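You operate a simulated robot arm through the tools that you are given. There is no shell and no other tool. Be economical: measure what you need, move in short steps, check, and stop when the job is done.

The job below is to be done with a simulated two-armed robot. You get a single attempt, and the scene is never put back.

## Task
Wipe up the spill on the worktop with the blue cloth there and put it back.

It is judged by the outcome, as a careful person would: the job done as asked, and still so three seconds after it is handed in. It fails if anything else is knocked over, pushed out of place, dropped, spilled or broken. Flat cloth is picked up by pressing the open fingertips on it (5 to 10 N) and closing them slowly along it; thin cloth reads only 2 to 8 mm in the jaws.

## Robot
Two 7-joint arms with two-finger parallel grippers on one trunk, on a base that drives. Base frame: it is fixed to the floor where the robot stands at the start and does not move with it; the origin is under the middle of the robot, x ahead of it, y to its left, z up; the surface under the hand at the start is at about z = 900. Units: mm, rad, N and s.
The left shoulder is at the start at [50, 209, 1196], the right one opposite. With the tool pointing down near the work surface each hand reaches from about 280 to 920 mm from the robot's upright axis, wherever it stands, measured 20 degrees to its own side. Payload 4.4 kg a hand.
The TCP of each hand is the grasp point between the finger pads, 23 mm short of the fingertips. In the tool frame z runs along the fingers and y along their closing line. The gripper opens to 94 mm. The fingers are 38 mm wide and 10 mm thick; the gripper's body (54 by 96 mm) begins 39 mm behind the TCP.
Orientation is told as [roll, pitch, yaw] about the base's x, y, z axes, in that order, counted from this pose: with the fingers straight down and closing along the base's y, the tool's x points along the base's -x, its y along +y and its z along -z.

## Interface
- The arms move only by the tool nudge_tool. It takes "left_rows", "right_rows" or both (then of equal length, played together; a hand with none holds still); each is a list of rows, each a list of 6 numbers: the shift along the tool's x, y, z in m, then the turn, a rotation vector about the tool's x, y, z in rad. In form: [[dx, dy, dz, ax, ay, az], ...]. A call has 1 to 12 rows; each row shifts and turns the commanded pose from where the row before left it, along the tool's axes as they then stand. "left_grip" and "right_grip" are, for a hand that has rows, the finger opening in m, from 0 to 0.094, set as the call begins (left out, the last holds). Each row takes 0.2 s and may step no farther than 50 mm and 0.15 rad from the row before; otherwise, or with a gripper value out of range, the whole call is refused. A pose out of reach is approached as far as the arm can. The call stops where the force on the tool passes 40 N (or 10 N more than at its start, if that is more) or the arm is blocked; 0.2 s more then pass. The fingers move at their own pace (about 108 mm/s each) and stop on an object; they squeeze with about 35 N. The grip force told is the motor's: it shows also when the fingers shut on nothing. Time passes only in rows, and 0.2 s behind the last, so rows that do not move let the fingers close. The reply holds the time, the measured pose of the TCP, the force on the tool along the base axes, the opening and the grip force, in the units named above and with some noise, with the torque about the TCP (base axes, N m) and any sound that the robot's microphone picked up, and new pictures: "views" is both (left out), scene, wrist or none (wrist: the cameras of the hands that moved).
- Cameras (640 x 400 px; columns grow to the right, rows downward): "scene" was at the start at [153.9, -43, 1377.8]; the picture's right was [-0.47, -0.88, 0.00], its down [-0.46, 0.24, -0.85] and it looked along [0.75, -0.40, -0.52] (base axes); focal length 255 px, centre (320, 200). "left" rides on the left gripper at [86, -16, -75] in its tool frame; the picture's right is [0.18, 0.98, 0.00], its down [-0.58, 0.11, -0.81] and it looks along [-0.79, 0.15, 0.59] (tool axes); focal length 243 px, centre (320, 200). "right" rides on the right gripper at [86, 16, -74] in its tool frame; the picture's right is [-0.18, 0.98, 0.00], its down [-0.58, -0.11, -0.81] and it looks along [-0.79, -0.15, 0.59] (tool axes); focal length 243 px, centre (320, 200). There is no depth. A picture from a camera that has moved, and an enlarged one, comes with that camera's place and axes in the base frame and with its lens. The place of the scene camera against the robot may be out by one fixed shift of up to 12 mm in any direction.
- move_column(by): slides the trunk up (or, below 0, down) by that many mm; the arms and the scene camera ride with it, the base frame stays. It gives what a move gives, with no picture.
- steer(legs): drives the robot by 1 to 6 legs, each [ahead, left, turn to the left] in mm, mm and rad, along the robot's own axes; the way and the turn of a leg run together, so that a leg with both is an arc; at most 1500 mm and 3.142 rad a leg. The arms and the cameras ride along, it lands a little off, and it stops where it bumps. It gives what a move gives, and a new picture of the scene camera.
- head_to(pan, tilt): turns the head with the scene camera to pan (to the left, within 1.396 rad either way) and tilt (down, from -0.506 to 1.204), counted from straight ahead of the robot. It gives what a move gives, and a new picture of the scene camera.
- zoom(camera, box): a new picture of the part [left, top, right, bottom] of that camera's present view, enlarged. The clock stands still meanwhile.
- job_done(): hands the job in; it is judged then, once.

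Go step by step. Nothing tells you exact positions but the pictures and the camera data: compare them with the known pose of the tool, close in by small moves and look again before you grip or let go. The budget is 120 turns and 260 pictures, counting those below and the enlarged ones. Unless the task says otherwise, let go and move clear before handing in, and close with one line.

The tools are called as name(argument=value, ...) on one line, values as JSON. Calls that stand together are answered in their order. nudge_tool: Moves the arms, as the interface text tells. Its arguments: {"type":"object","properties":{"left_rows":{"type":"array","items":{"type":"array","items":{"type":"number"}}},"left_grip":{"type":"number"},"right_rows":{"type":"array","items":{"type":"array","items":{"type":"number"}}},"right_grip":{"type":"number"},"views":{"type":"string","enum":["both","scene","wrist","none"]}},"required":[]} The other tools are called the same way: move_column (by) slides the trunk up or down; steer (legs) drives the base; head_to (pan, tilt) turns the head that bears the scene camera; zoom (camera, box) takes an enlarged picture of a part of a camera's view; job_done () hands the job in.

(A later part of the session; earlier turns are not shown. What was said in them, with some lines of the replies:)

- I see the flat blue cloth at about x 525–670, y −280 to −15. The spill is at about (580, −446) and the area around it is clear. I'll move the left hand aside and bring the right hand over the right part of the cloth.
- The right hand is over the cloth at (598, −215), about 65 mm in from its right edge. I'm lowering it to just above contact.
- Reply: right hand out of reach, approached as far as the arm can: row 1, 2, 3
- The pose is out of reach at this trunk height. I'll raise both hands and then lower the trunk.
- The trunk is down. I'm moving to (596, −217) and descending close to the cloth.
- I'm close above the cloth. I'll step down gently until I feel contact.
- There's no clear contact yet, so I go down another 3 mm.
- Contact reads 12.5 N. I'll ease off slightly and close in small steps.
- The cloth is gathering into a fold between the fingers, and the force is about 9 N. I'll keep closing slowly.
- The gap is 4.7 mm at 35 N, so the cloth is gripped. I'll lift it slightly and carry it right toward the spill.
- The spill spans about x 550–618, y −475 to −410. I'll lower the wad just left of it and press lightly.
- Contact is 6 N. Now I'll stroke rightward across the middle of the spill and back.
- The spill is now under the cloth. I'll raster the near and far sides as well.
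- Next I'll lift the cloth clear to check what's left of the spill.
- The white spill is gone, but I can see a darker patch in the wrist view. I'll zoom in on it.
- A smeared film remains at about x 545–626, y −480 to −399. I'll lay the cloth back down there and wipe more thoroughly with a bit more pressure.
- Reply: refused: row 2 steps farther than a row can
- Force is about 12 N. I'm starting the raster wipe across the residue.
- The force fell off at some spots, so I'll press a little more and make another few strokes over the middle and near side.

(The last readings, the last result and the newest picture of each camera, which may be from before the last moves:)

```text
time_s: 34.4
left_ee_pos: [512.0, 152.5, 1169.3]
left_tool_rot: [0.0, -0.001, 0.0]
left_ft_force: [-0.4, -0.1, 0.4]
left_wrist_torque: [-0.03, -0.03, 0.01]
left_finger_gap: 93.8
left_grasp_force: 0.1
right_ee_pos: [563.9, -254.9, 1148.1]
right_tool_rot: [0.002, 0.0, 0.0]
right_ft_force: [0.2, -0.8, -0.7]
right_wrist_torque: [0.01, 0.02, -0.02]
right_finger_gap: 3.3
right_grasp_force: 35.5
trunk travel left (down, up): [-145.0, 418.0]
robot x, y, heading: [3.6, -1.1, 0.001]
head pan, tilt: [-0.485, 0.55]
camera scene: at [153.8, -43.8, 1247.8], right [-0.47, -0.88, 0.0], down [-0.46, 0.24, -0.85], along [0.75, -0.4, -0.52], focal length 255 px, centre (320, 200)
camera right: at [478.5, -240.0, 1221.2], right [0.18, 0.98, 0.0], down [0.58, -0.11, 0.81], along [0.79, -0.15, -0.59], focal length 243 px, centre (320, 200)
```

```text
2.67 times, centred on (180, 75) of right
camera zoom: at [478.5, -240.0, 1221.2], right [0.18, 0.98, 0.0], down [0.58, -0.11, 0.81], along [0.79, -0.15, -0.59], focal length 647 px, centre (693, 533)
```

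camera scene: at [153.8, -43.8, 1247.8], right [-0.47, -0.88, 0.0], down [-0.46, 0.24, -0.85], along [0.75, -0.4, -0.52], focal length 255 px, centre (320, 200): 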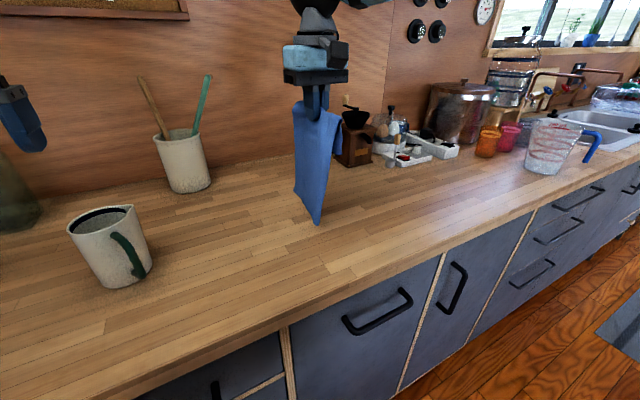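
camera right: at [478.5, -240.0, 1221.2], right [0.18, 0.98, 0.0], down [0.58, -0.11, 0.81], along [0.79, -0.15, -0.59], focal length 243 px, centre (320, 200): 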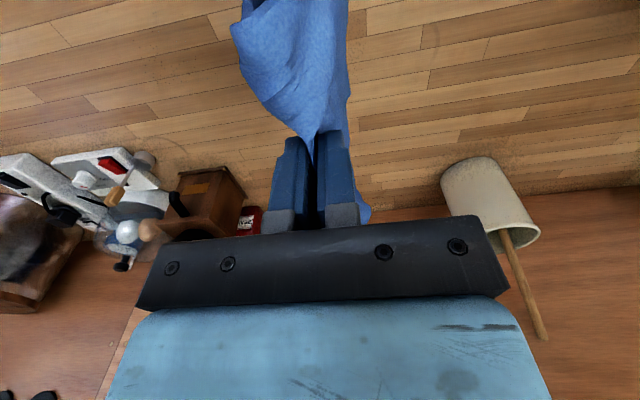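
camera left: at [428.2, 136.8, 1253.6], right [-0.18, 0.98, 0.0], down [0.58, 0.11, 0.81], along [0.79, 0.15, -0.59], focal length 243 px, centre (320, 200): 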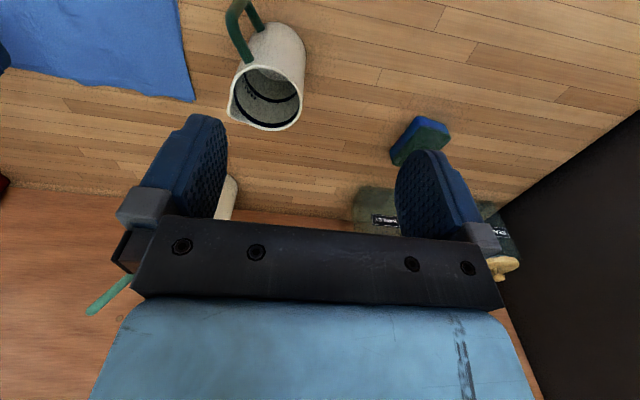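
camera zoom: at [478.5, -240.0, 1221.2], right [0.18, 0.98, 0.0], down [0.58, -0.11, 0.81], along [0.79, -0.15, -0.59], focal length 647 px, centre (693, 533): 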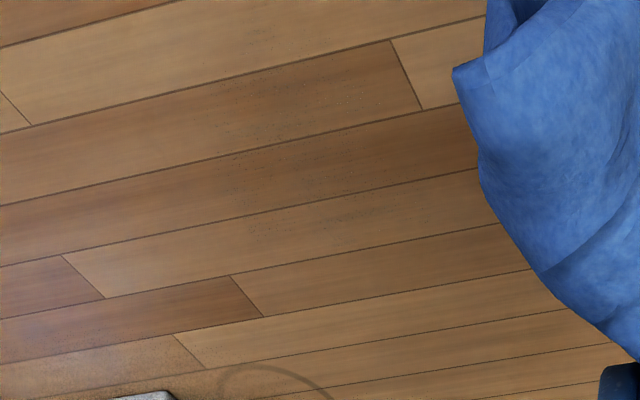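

It's nearly clean, with only faint specks left. One more pass will make sure.

nudge_tool(right_rows=[[0.003, -0.038, 0.02, 0, 0, 0], [0.003, -0.038, 0.03, 0, 0, 0], [0.003, -0.038, 0.03, 0, 0, 0], [0.003, -0.038, 0.03, 0, 0, 0], [0.003, -0.038, 0.03, 0, 0, 0], [0, -0.038, 0.03, 0, 0, 0], [0, 0, 0.04, 0, 0, 0], [0, 0, 0.009, 0, 0, 0], [0, 0, 0.002, 0, 0, 0], [0, 0, 0, 0, 0, 0]], views="none")

nudge_tool(right_rows=[[0, 0.033, 0, 0, 0, 0], [0, 0.033, 0, 0, 0, 0], [0, 0.033, 0, 0, 0, 0], [-0.02, 0, 0, 0, 0, 0], [0, -0.033, 0, 0, 0, 0], [0, -0.033, 0, 0, 0, 0], [0, -0.033, 0, 0, 0, 0], [-0.02, 0, 0, 0, 0, 0], [0, 0.033, 0, 0, 0, 0], [0, 0.033, 0, 0, 0, 0], [0, 0.033, 0, 0, 0, 0], [-0.02, 0, 0, 0, 0, 0]], views="none")

nudge_tool(right_rows=[[0, -0.033, 0.001, 0, 0, 0], [0, -0.033, 0, 0, 0, 0], [0, -0.033, 0, 0, 0, 0], [-0.018, 0, 0, 0, 0, 0], [0, 0.033, 0, 0, 0, 0], [0, 0.033, 0, 0, 0, 0], [0, 0.033, 0, 0, 0, 0], [0.028, 0, 0, 0, 0, 0], [0, -0.033, 0, 0, 0, 0], [0, -0.033, 0, 0, 0, 0], [0, -0.033, 0, 0, 0, 0], [0, 0, 0, 0, 0, 0]], views="none")

nudge_tool(right_rows=[[0, 0, -0.04, 0, 0, 0], [0, 0.02, -0.04, 0, 0, 0], [0, 0.038, -0.03, 0, 0, 0], [0, 0.038, -0.03, 0, 0, 0], [0, 0.038, -0.03, 0, 0, 0], [0, 0.038, -0.03, 0, 0, 0], [0, 0.04, -0.025, 0, 0, 0], [0, 0, 0, 0, 0, 0]], views="both")

zoom(camera="scene", box=[300, 150, 460, 250])

zoom(camera="right", box=[60, 0, 300, 150])

```text
time_s: 36.6
left_ee_pos: [511.0, 155.2, 1169.0]
left_tool_rot: [-0.001, -0.001, -0.002]
left_ft_force: [0.0, -0.2, 0.2]
left_wrist_torque: [0.0, -0.03, -0.02]
left_finger_gap: 94.1
left_grasp_force: 0.0
right_ee_pos: [552.0, -480.5, 927.7]
right_tool_rot: [-0.002, -0.005, 0.003]
right_ft_force: [4.5, 0.0, 14.8]
right_wrist_torque: [0.06, -0.02, -0.05]
right_finger_gap: 3.7
right_grasp_force: 35.0
trunk travel left (down, up): [-145.0, 418.0]
robot x, y, heading: [1.3, -3.1, 0.001]
head pan, tilt: [-0.485, 0.55]
```

```text
time_s: 39.2
left_ee_pos: [508.7, 154.8, 1170.4]
left_tool_rot: [-0.001, -0.003, 0.0]
left_ft_force: [0.2, 0.0, 0.0]
left_wrist_torque: [-0.01, 0.0, 0.0]
left_finger_gap: 94.0
left_grasp_force: 0.1
right_ee_pos: [610.8, -379.5, 926.5]
right_tool_rot: [0.0, -0.001, 0.002]
right_ft_force: [-5.5, 1.5, 13.1]
right_wrist_torque: [0.05, 0.2, -0.01]
right_finger_gap: 3.3
right_grasp_force: 35.1
trunk travel left (down, up): [-145.0, 418.0]
robot x, y, heading: [-2.9, 2.4, -0.001]
head pan, tilt: [-0.485, 0.55]
```

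```text
time_s: 41.8
left_ee_pos: [509.0, 156.1, 1170.1]
left_tool_rot: [-0.003, -0.002, 0.0]
left_ft_force: [0.1, -0.8, 0.2]
left_wrist_torque: [0.02, 0.03, -0.01]
left_finger_gap: 93.9
left_grasp_force: 0.0
right_ee_pos: [602.0, -482.6, 926.7]
right_tool_rot: [-0.003, 0.001, 0.0]
right_ft_force: [-1.8, 7.0, 18.1]
right_wrist_torque: [0.19, 0.11, -0.01]
right_finger_gap: 3.6
right_grasp_force: 35.1
trunk travel left (down, up): [-145.0, 418.0]
robot x, y, heading: [-0.9, -2.6, 0.005]
head pan, tilt: [-0.485, 0.55]
```

```text
time_s: 43.6
left_ee_pos: [511.3, 153.5, 1169.7]
left_tool_rot: [0.0, -0.001, 0.0]
left_ft_force: [-0.5, 0.0, 0.6]
left_wrist_torque: [0.01, -0.02, 0.01]
left_finger_gap: 94.1
left_grasp_force: 0.0
right_ee_pos: [600.7, -267.5, 1149.9]
right_tool_rot: [0.001, -0.002, 0.0]
right_ft_force: [-0.6, -0.2, 0.0]
right_wrist_torque: [0.03, -0.03, 0.01]
right_finger_gap: 3.4
right_grasp_force: 35.1
trunk travel left (down, up): [-145.0, 418.0]
robot x, y, heading: [-0.7, 1.0, 0.004]
head pan, tilt: [-0.485, 0.55]
camera scene: at [153.7, -43.7, 1247.8], right [-0.47, -0.88, 0.0], down [-0.46, 0.24, -0.85], along [0.75, -0.4, -0.52], focal length 255 px, centre (320, 200)
camera right: at [514.8, -253.7, 1223.5], right [0.18, 0.98, 0.0], down [0.58, -0.11, 0.81], along [0.79, -0.15, -0.59], focal length 243 px, centre (320, 200)
```

scene: 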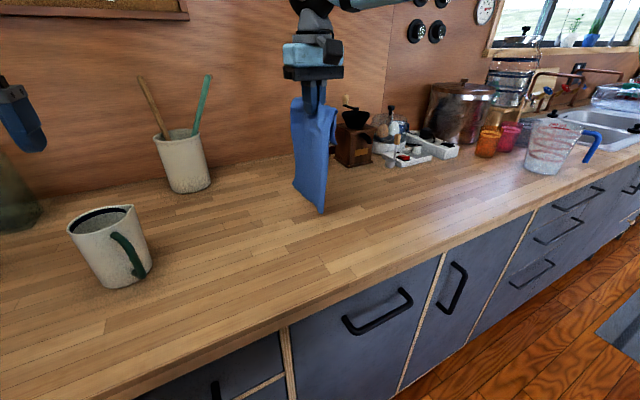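
right: 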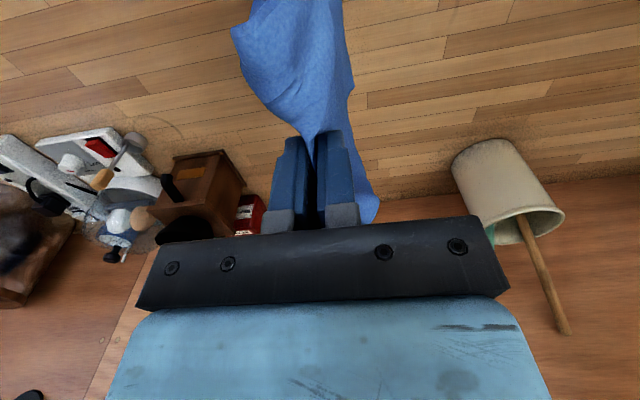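

```text
4.00 times, centred on (380, 200) of scene
camera zoom: at [153.7, -43.7, 1247.8], right [-0.47, -0.88, 0.0], down [-0.46, 0.24, -0.85], along [0.75, -0.4, -0.52], focal length 1021 px, centre (80, 200)
```

zoom: 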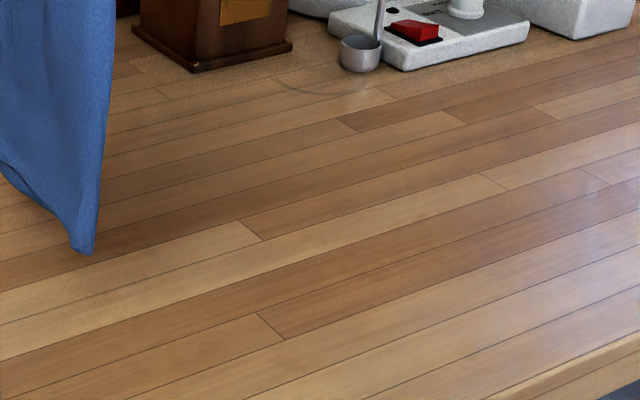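

```text
2.67 times, centred on (180, 75) of right
camera zoom: at [514.8, -253.7, 1223.5], right [0.18, 0.98, 0.0], down [0.58, -0.11, 0.81], along [0.79, -0.15, -0.59], focal length 647 px, centre (693, 533)
```

zoom: 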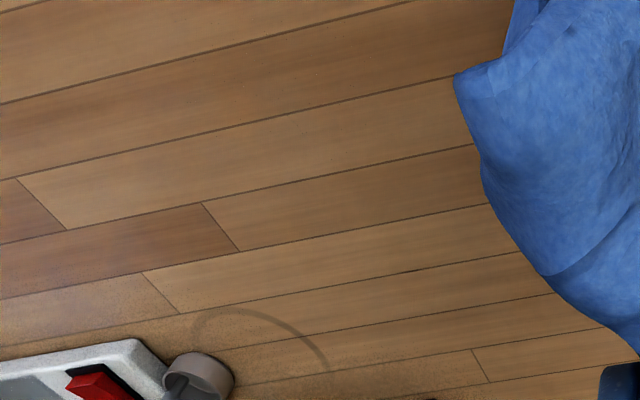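

The worktop is clean. Now I'm carrying the cloth back left so that its free end touches down at the original left edge.

nudge_tool(right_rows=[[0.001, 0.035, -0.002, 0, 0, 0], [0.001, 0.039, 0, 0, 0, 0], [0.001, 0.039, 0, 0, 0, 0], [0.001, 0.039, 0, 0, 0, 0], [0.001, 0.039, 0, 0, 0, 0], [0, 0.03, 0, 0, 0, 0], [0, 0.015, 0, 0, 0, 0], [0, 0, 0, 0, 0, 0], [0, 0, 0, 0, 0, 0]], views="both")

```text
time_s: 45.6
left_ee_pos: [511.5, 153.9, 1169.8]
left_tool_rot: [0.0, -0.004, -0.002]
left_ft_force: [-0.2, 0.6, -0.3]
left_wrist_torque: [0.01, -0.02, 0.0]
left_finger_gap: 93.8
left_grasp_force: 0.0
right_ee_pos: [592.9, -175.4, 1158.7]
right_tool_rot: [0.003, 0.0, 0.001]
right_ft_force: [0.1, -0.4, -0.5]
right_wrist_torque: [0.03, -0.01, 0.0]
right_finger_gap: 3.3
right_grasp_force: 34.9
right hand out of reach, approached as far as the arm can: row 3, 4, 5, 6, 7
trunk travel left (down, up): [-145.0, 418.0]
robot x, y, heading: [-1.3, 0.8, -0.001]
head pan, tilt: [-0.485, 0.55]
camera scene: at [153.9, -43.0, 1247.8], right [-0.47, -0.88, 0.0], down [-0.46, 0.24, -0.85], along [0.75, -0.4, -0.52], focal length 255 px, centre (320, 200)
camera right: at [506.9, -161.5, 1232.2], right [0.18, 0.98, 0.0], down [0.58, -0.11, 0.81], along [0.79, -0.15, -0.59], focal length 243 px, centre (320, 200)
```

scene: 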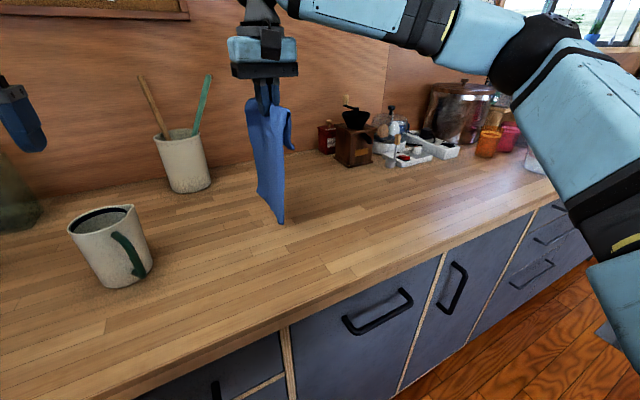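
right: 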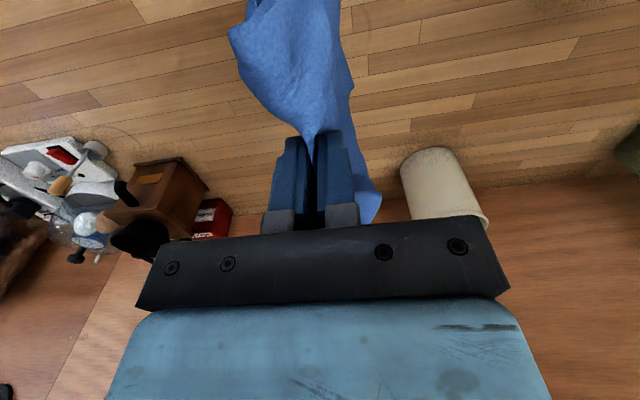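

The right arm can't reach farther left at this height. The left side is clear, so I'll drive the base about 145 mm that way.

steer(legs=[[0, 145, 0]])

```text
time_s: 47.5
left_ee_pos: [510.1, 299.3, 1169.3]
left_tool_rot: [-0.001, -0.002, 0.002]
left_ft_force: [0.3, -0.3, 0.2]
left_wrist_torque: [0.0, 0.01, -0.02]
left_finger_gap: 93.7
left_grasp_force: 0.0
right_ee_pos: [592.6, -31.1, 1158.9]
right_tool_rot: [-0.001, 0.0, -0.001]
right_ft_force: [0.2, 0.4, -0.1]
right_wrist_torque: [0.01, 0.02, 0.02]
right_finger_gap: 3.3
right_grasp_force: 35.2
trunk travel left (down, up): [-145.0, 418.0]
robot x, y, heading: [-0.2, 142.4, 0.003]
head pan, tilt: [-0.485, 0.55]
camera scene: at [153.9, 101.0, 1247.8], right [-0.46, -0.89, 0.0], down [-0.46, 0.24, -0.85], along [0.75, -0.4, -0.52], focal length 255 px, centre (320, 200)
```

scene: 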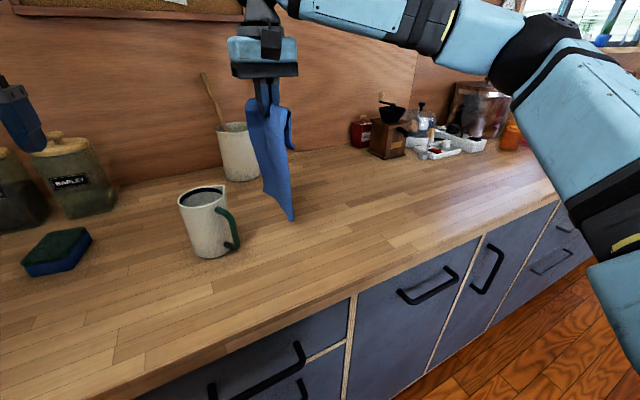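

The cloth hangs clear of the mug. I'll lower it until the free end touches, then lay it out rightward along a diagonal.

nudge_tool(right_rows=[[0, 0.005, 0.02, 0, 0, 0], [0, 0.005, 0.02, 0, 0, 0], [0, 0, 0, 0, 0, 0], [0, -0.018, 0.022, 0, 0, 0], [0, -0.02, 0.022, 0, 0, 0], [0, -0.021, 0.022, 0, 0, 0], [0, -0.022, 0.022, 0, 0, 0], [0, 0, 0, 0, 0, 0]], views="both")

```text
time_s: 49.3
left_ee_pos: [512.1, 297.9, 1169.2]
left_tool_rot: [0.001, -0.001, 0.003]
left_ft_force: [0.0, 0.3, 0.0]
left_wrist_torque: [-0.02, -0.03, -0.01]
left_finger_gap: 94.2
left_grasp_force: 0.0
right_ee_pos: [592.1, -103.8, 1030.9]
right_tool_rot: [0.001, 0.0, 0.0]
right_ft_force: [0.1, -0.6, 0.1]
right_wrist_torque: [0.0, 0.0, 0.01]
right_finger_gap: 3.4
right_grasp_force: 35.1
trunk travel left (down, up): [-145.0, 418.0]
robot x, y, heading: [0.1, 140.8, 0.002]
head pan, tilt: [-0.485, 0.55]
camera scene: at [153.9, 101.1, 1247.8], right [-0.46, -0.89, 0.0], down [-0.46, 0.24, -0.85], along [0.75, -0.4, -0.52], focal length 255 px, centre (320, 200)
camera right: at [507.0, -89.1, 1104.4], right [0.18, 0.98, 0.0], down [0.58, -0.11, 0.81], along [0.79, -0.15, -0.59], focal length 243 px, centre (320, 200)
```

scene: 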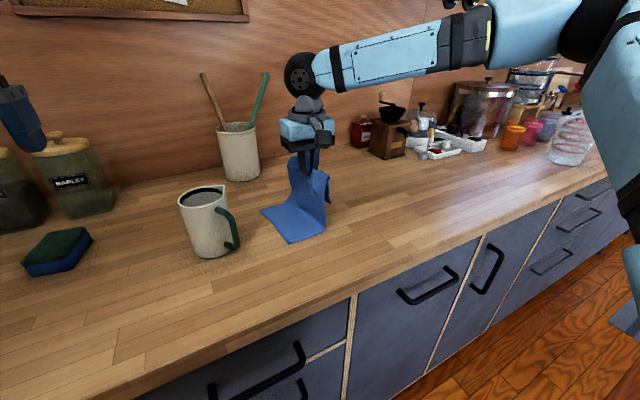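
right: 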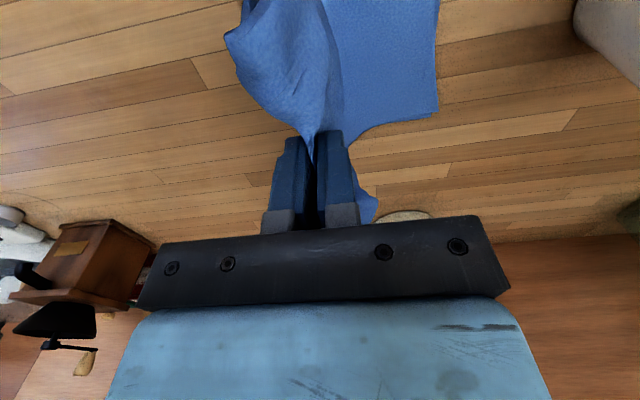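

The left edge has landed at about y −10, as it was originally. I'll continue the diagonal.

nudge_tool(right_rows=[[0, -0.022, 0.02, 0, 0, 0], [0, -0.024, 0.02, 0, 0, 0], [0, -0.024, 0.02, 0, 0, 0], [0, -0.024, 0.02, 0, 0, 0], [0, -0.022, 0.014, 0, 0, 0], [0, 0, 0, 0, 0, 0]], views="both")

```text
time_s: 50.7
left_ee_pos: [510.7, 298.9, 1169.5]
left_tool_rot: [0.0, -0.002, -0.001]
left_ft_force: [-0.2, -0.1, 0.1]
left_wrist_torque: [0.02, 0.02, -0.02]
left_finger_gap: 94.1
left_grasp_force: 0.0
right_ee_pos: [592.6, -217.4, 935.6]
right_tool_rot: [-0.001, 0.0, -0.003]
right_ft_force: [-0.8, 0.3, 0.3]
right_wrist_torque: [0.04, 0.01, 0.01]
right_finger_gap: 3.3
right_grasp_force: 34.7
trunk travel left (down, up): [-145.0, 418.0]
robot x, y, heading: [-2.1, 143.1, 0.001]
head pan, tilt: [-0.485, 0.55]
camera scene: at [153.9, 101.1, 1247.8], right [-0.46, -0.89, 0.0], down [-0.46, 0.24, -0.85], along [0.75, -0.4, -0.52], focal length 255 px, centre (320, 200)
camera right: at [507.9, -202.6, 1010.3], right [0.18, 0.98, 0.0], down [0.58, -0.11, 0.81], along [0.79, -0.15, -0.59], focal length 243 px, centre (320, 200)
```

scene: 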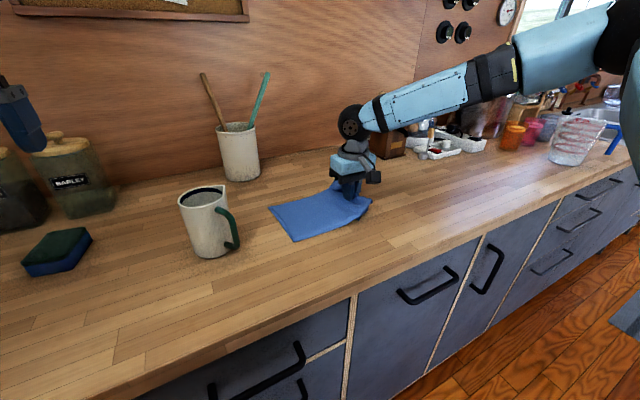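
right: 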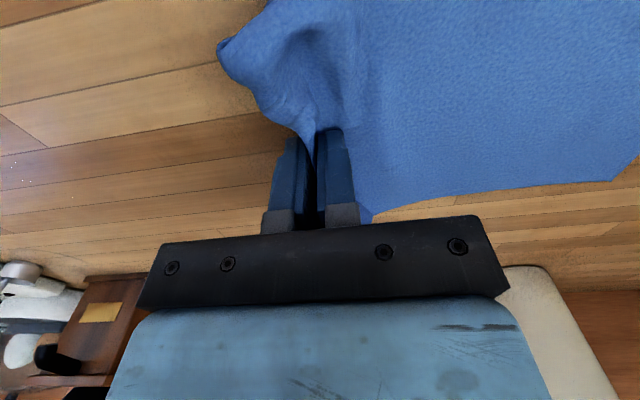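

The cloth is laid out. Before releasing, I'll zoom in on some tiny bright specks in the spill area.

zoom(camera="right", box=[0, 120, 160, 220])

zoom(camera="scene", box=[350, 130, 510, 230])

```text
4.00 times, centred on (80, 170) of right
camera zoom: at [507.9, -202.6, 1010.3], right [0.18, 0.98, 0.0], down [0.58, -0.11, 0.81], along [0.79, -0.15, -0.59], focal length 970 px, centre (1280, 320)
```

zoom: 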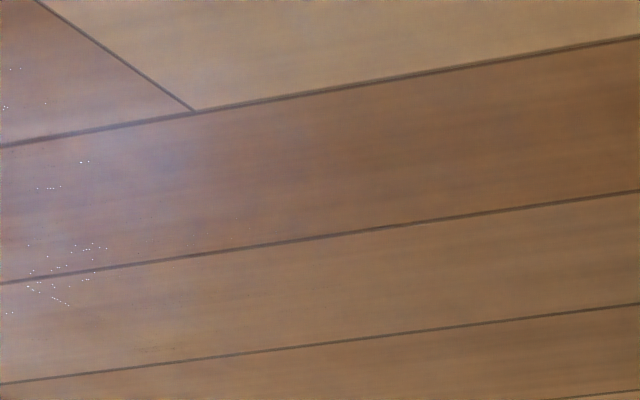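

```text
4.00 times, centred on (430, 180) of scene
camera zoom: at [153.9, 101.1, 1247.8], right [-0.46, -0.89, 0.0], down [-0.46, 0.24, -0.85], along [0.75, -0.4, -0.52], focal length 1021 px, centre (-120, 280)
```

zoom: 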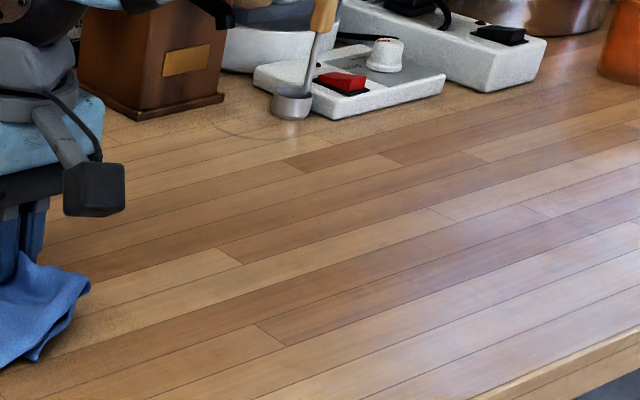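

Only microscopic glints remain, so the worktop is clean. Now I'll lower slightly and open slowly to spread the fold.

nudge_tool(right_rows=[[0, -0.004, 0.005, 0, 0, 0], [0, 0, 0.002, 0, 0, 0], [0, 0, 0, 0, 0, 0]], views="none")

nudge_tool(right_rows=[[0, 0, 0, 0, 0, 0], [0, 0, 0, 0, 0, 0], [0, 0, 0, 0, 0, 0]], right_grip=0.025, views="none")

nudge_tool(right_rows=[[0, 0, 0, 0, 0, 0], [0, 0, 0, 0, 0, 0], [0, 0, 0, 0, 0, 0]], right_grip=0.055, views="wrist")

```text
time_s: 51.5
left_ee_pos: [509.6, 298.0, 1169.7]
left_tool_rot: [-0.001, -0.001, 0.002]
left_ft_force: [-0.1, 0.3, -0.1]
left_wrist_torque: [-0.03, 0.02, 0.04]
left_finger_gap: 94.1
left_grasp_force: 0.0
right_ee_pos: [592.1, -222.4, 929.8]
right_tool_rot: [0.0, -0.003, 0.0]
right_ft_force: [0.3, 0.0, 2.5]
right_wrist_torque: [0.02, 0.02, -0.02]
right_finger_gap: 3.5
right_grasp_force: 35.1
trunk travel left (down, up): [-145.0, 418.0]
robot x, y, heading: [0.2, 142.7, 0.003]
head pan, tilt: [-0.485, 0.55]
```

```text
time_s: 52.3
left_ee_pos: [510.6, 298.5, 1168.6]
left_tool_rot: [0.001, -0.002, 0.003]
left_ft_force: [0.6, -0.1, 1.3]
left_wrist_torque: [0.01, 0.02, 0.01]
left_finger_gap: 94.1
left_grasp_force: 0.1
right_ee_pos: [592.6, -222.6, 928.7]
right_tool_rot: [0.002, 0.0, 0.0]
right_ft_force: [0.0, -0.3, 0.2]
right_wrist_torque: [0.04, -0.04, 0.03]
right_finger_gap: 25.2
right_grasp_force: 0.1
trunk travel left (down, up): [-145.0, 418.0]
robot x, y, heading: [0.1, 144.0, 0.002]
head pan, tilt: [-0.485, 0.55]
```

```text
time_s: 53.1
left_ee_pos: [511.4, 298.0, 1169.7]
left_tool_rot: [0.0, -0.001, 0.002]
left_ft_force: [1.5, 0.3, 0.3]
left_wrist_torque: [-0.02, 0.02, 0.01]
left_finger_gap: 93.7
left_grasp_force: 0.0
right_ee_pos: [593.3, -222.8, 928.7]
right_tool_rot: [0.001, 0.0, -0.001]
right_ft_force: [0.3, -0.1, -0.8]
right_wrist_torque: [0.03, -0.02, 0.0]
right_finger_gap: 54.7
right_grasp_force: 0.0
trunk travel left (down, up): [-145.0, 418.0]
robot x, y, heading: [0.7, 144.4, 0.003]
head pan, tilt: [-0.485, 0.55]
camera right: at [507.2, -207.6, 1003.4], right [0.18, 0.98, 0.0], down [0.58, -0.11, 0.81], along [0.79, -0.15, -0.59], focal length 243 px, centre (320, 200)
```

right: 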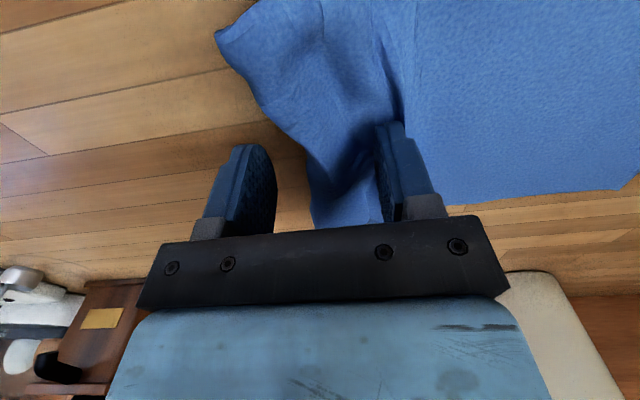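

The cloth is released. I'll lift away straight up and look at how it lies.

nudge_tool(right_rows=[[0, 0, -0.02, 0, 0, 0], [0, 0, -0.03, 0, 0, 0], [0, 0, -0.04, 0, 0, 0], [0.02, -0.03, -0.03, 0, 0, 0], [0.02, -0.03, -0.03, 0, 0, 0], [0.02, -0.03, -0.03, 0, 0, 0], [0, 0, 0, 0, 0, 0]], views="both")

zoom(camera="scene", box=[240, 150, 400, 250])

```text
time_s: 54.7
left_ee_pos: [511.4, 298.5, 1168.6]
left_tool_rot: [0.0, 0.001, 0.003]
left_ft_force: [0.5, 0.0, 0.5]
left_wrist_torque: [-0.03, 0.02, 0.0]
left_finger_gap: 94.1
left_grasp_force: 0.0
right_ee_pos: [533.9, -312.5, 1109.2]
right_tool_rot: [0.0, 0.0, 0.002]
right_ft_force: [0.6, -0.5, -0.3]
right_wrist_torque: [-0.01, 0.02, 0.02]
right_finger_gap: 55.1
right_grasp_force: 0.1
trunk travel left (down, up): [-145.0, 418.0]
robot x, y, heading: [-2.6, 140.2, 0.0]
head pan, tilt: [-0.485, 0.55]
camera scene: at [154.6, 101.3, 1247.7], right [-0.46, -0.89, 0.0], down [-0.46, 0.24, -0.85], along [0.75, -0.4, -0.52], focal length 255 px, centre (320, 200)
camera right: at [447.7, -297.6, 1181.7], right [0.18, 0.98, 0.0], down [0.58, -0.11, 0.81], along [0.79, -0.15, -0.59], focal length 243 px, centre (320, 200)
```

scene: 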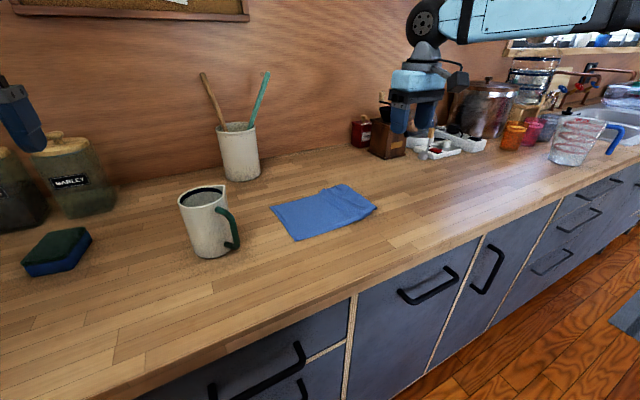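
right: 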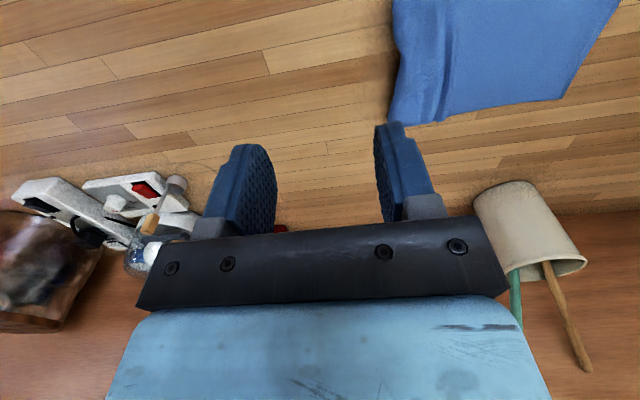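

```text
4.00 times, centred on (320, 200) of scene
camera zoom: at [154.6, 101.3, 1247.7], right [-0.46, -0.89, 0.0], down [-0.46, 0.24, -0.85], along [0.75, -0.4, -0.52], focal length 1021 px, centre (320, 200)
```

zoom: 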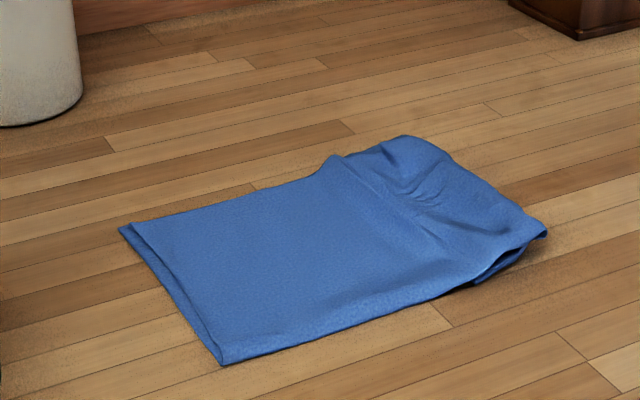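

The cloth is back in its original place, lying essentially flat, and the worktop is clean. Nothing else has moved and both hands are clear, so I'm handing in.

job_done()

```text
The job is handed in.
```

I wiped up the spill with the blue cloth and put the cloth back where it was. It lies about 10 mm off its old centre and has a small fold at the right end. In close-up, only a few tiny glints were left where the spill had been. Nothing else on the worktop was moved, and both hands are clear.
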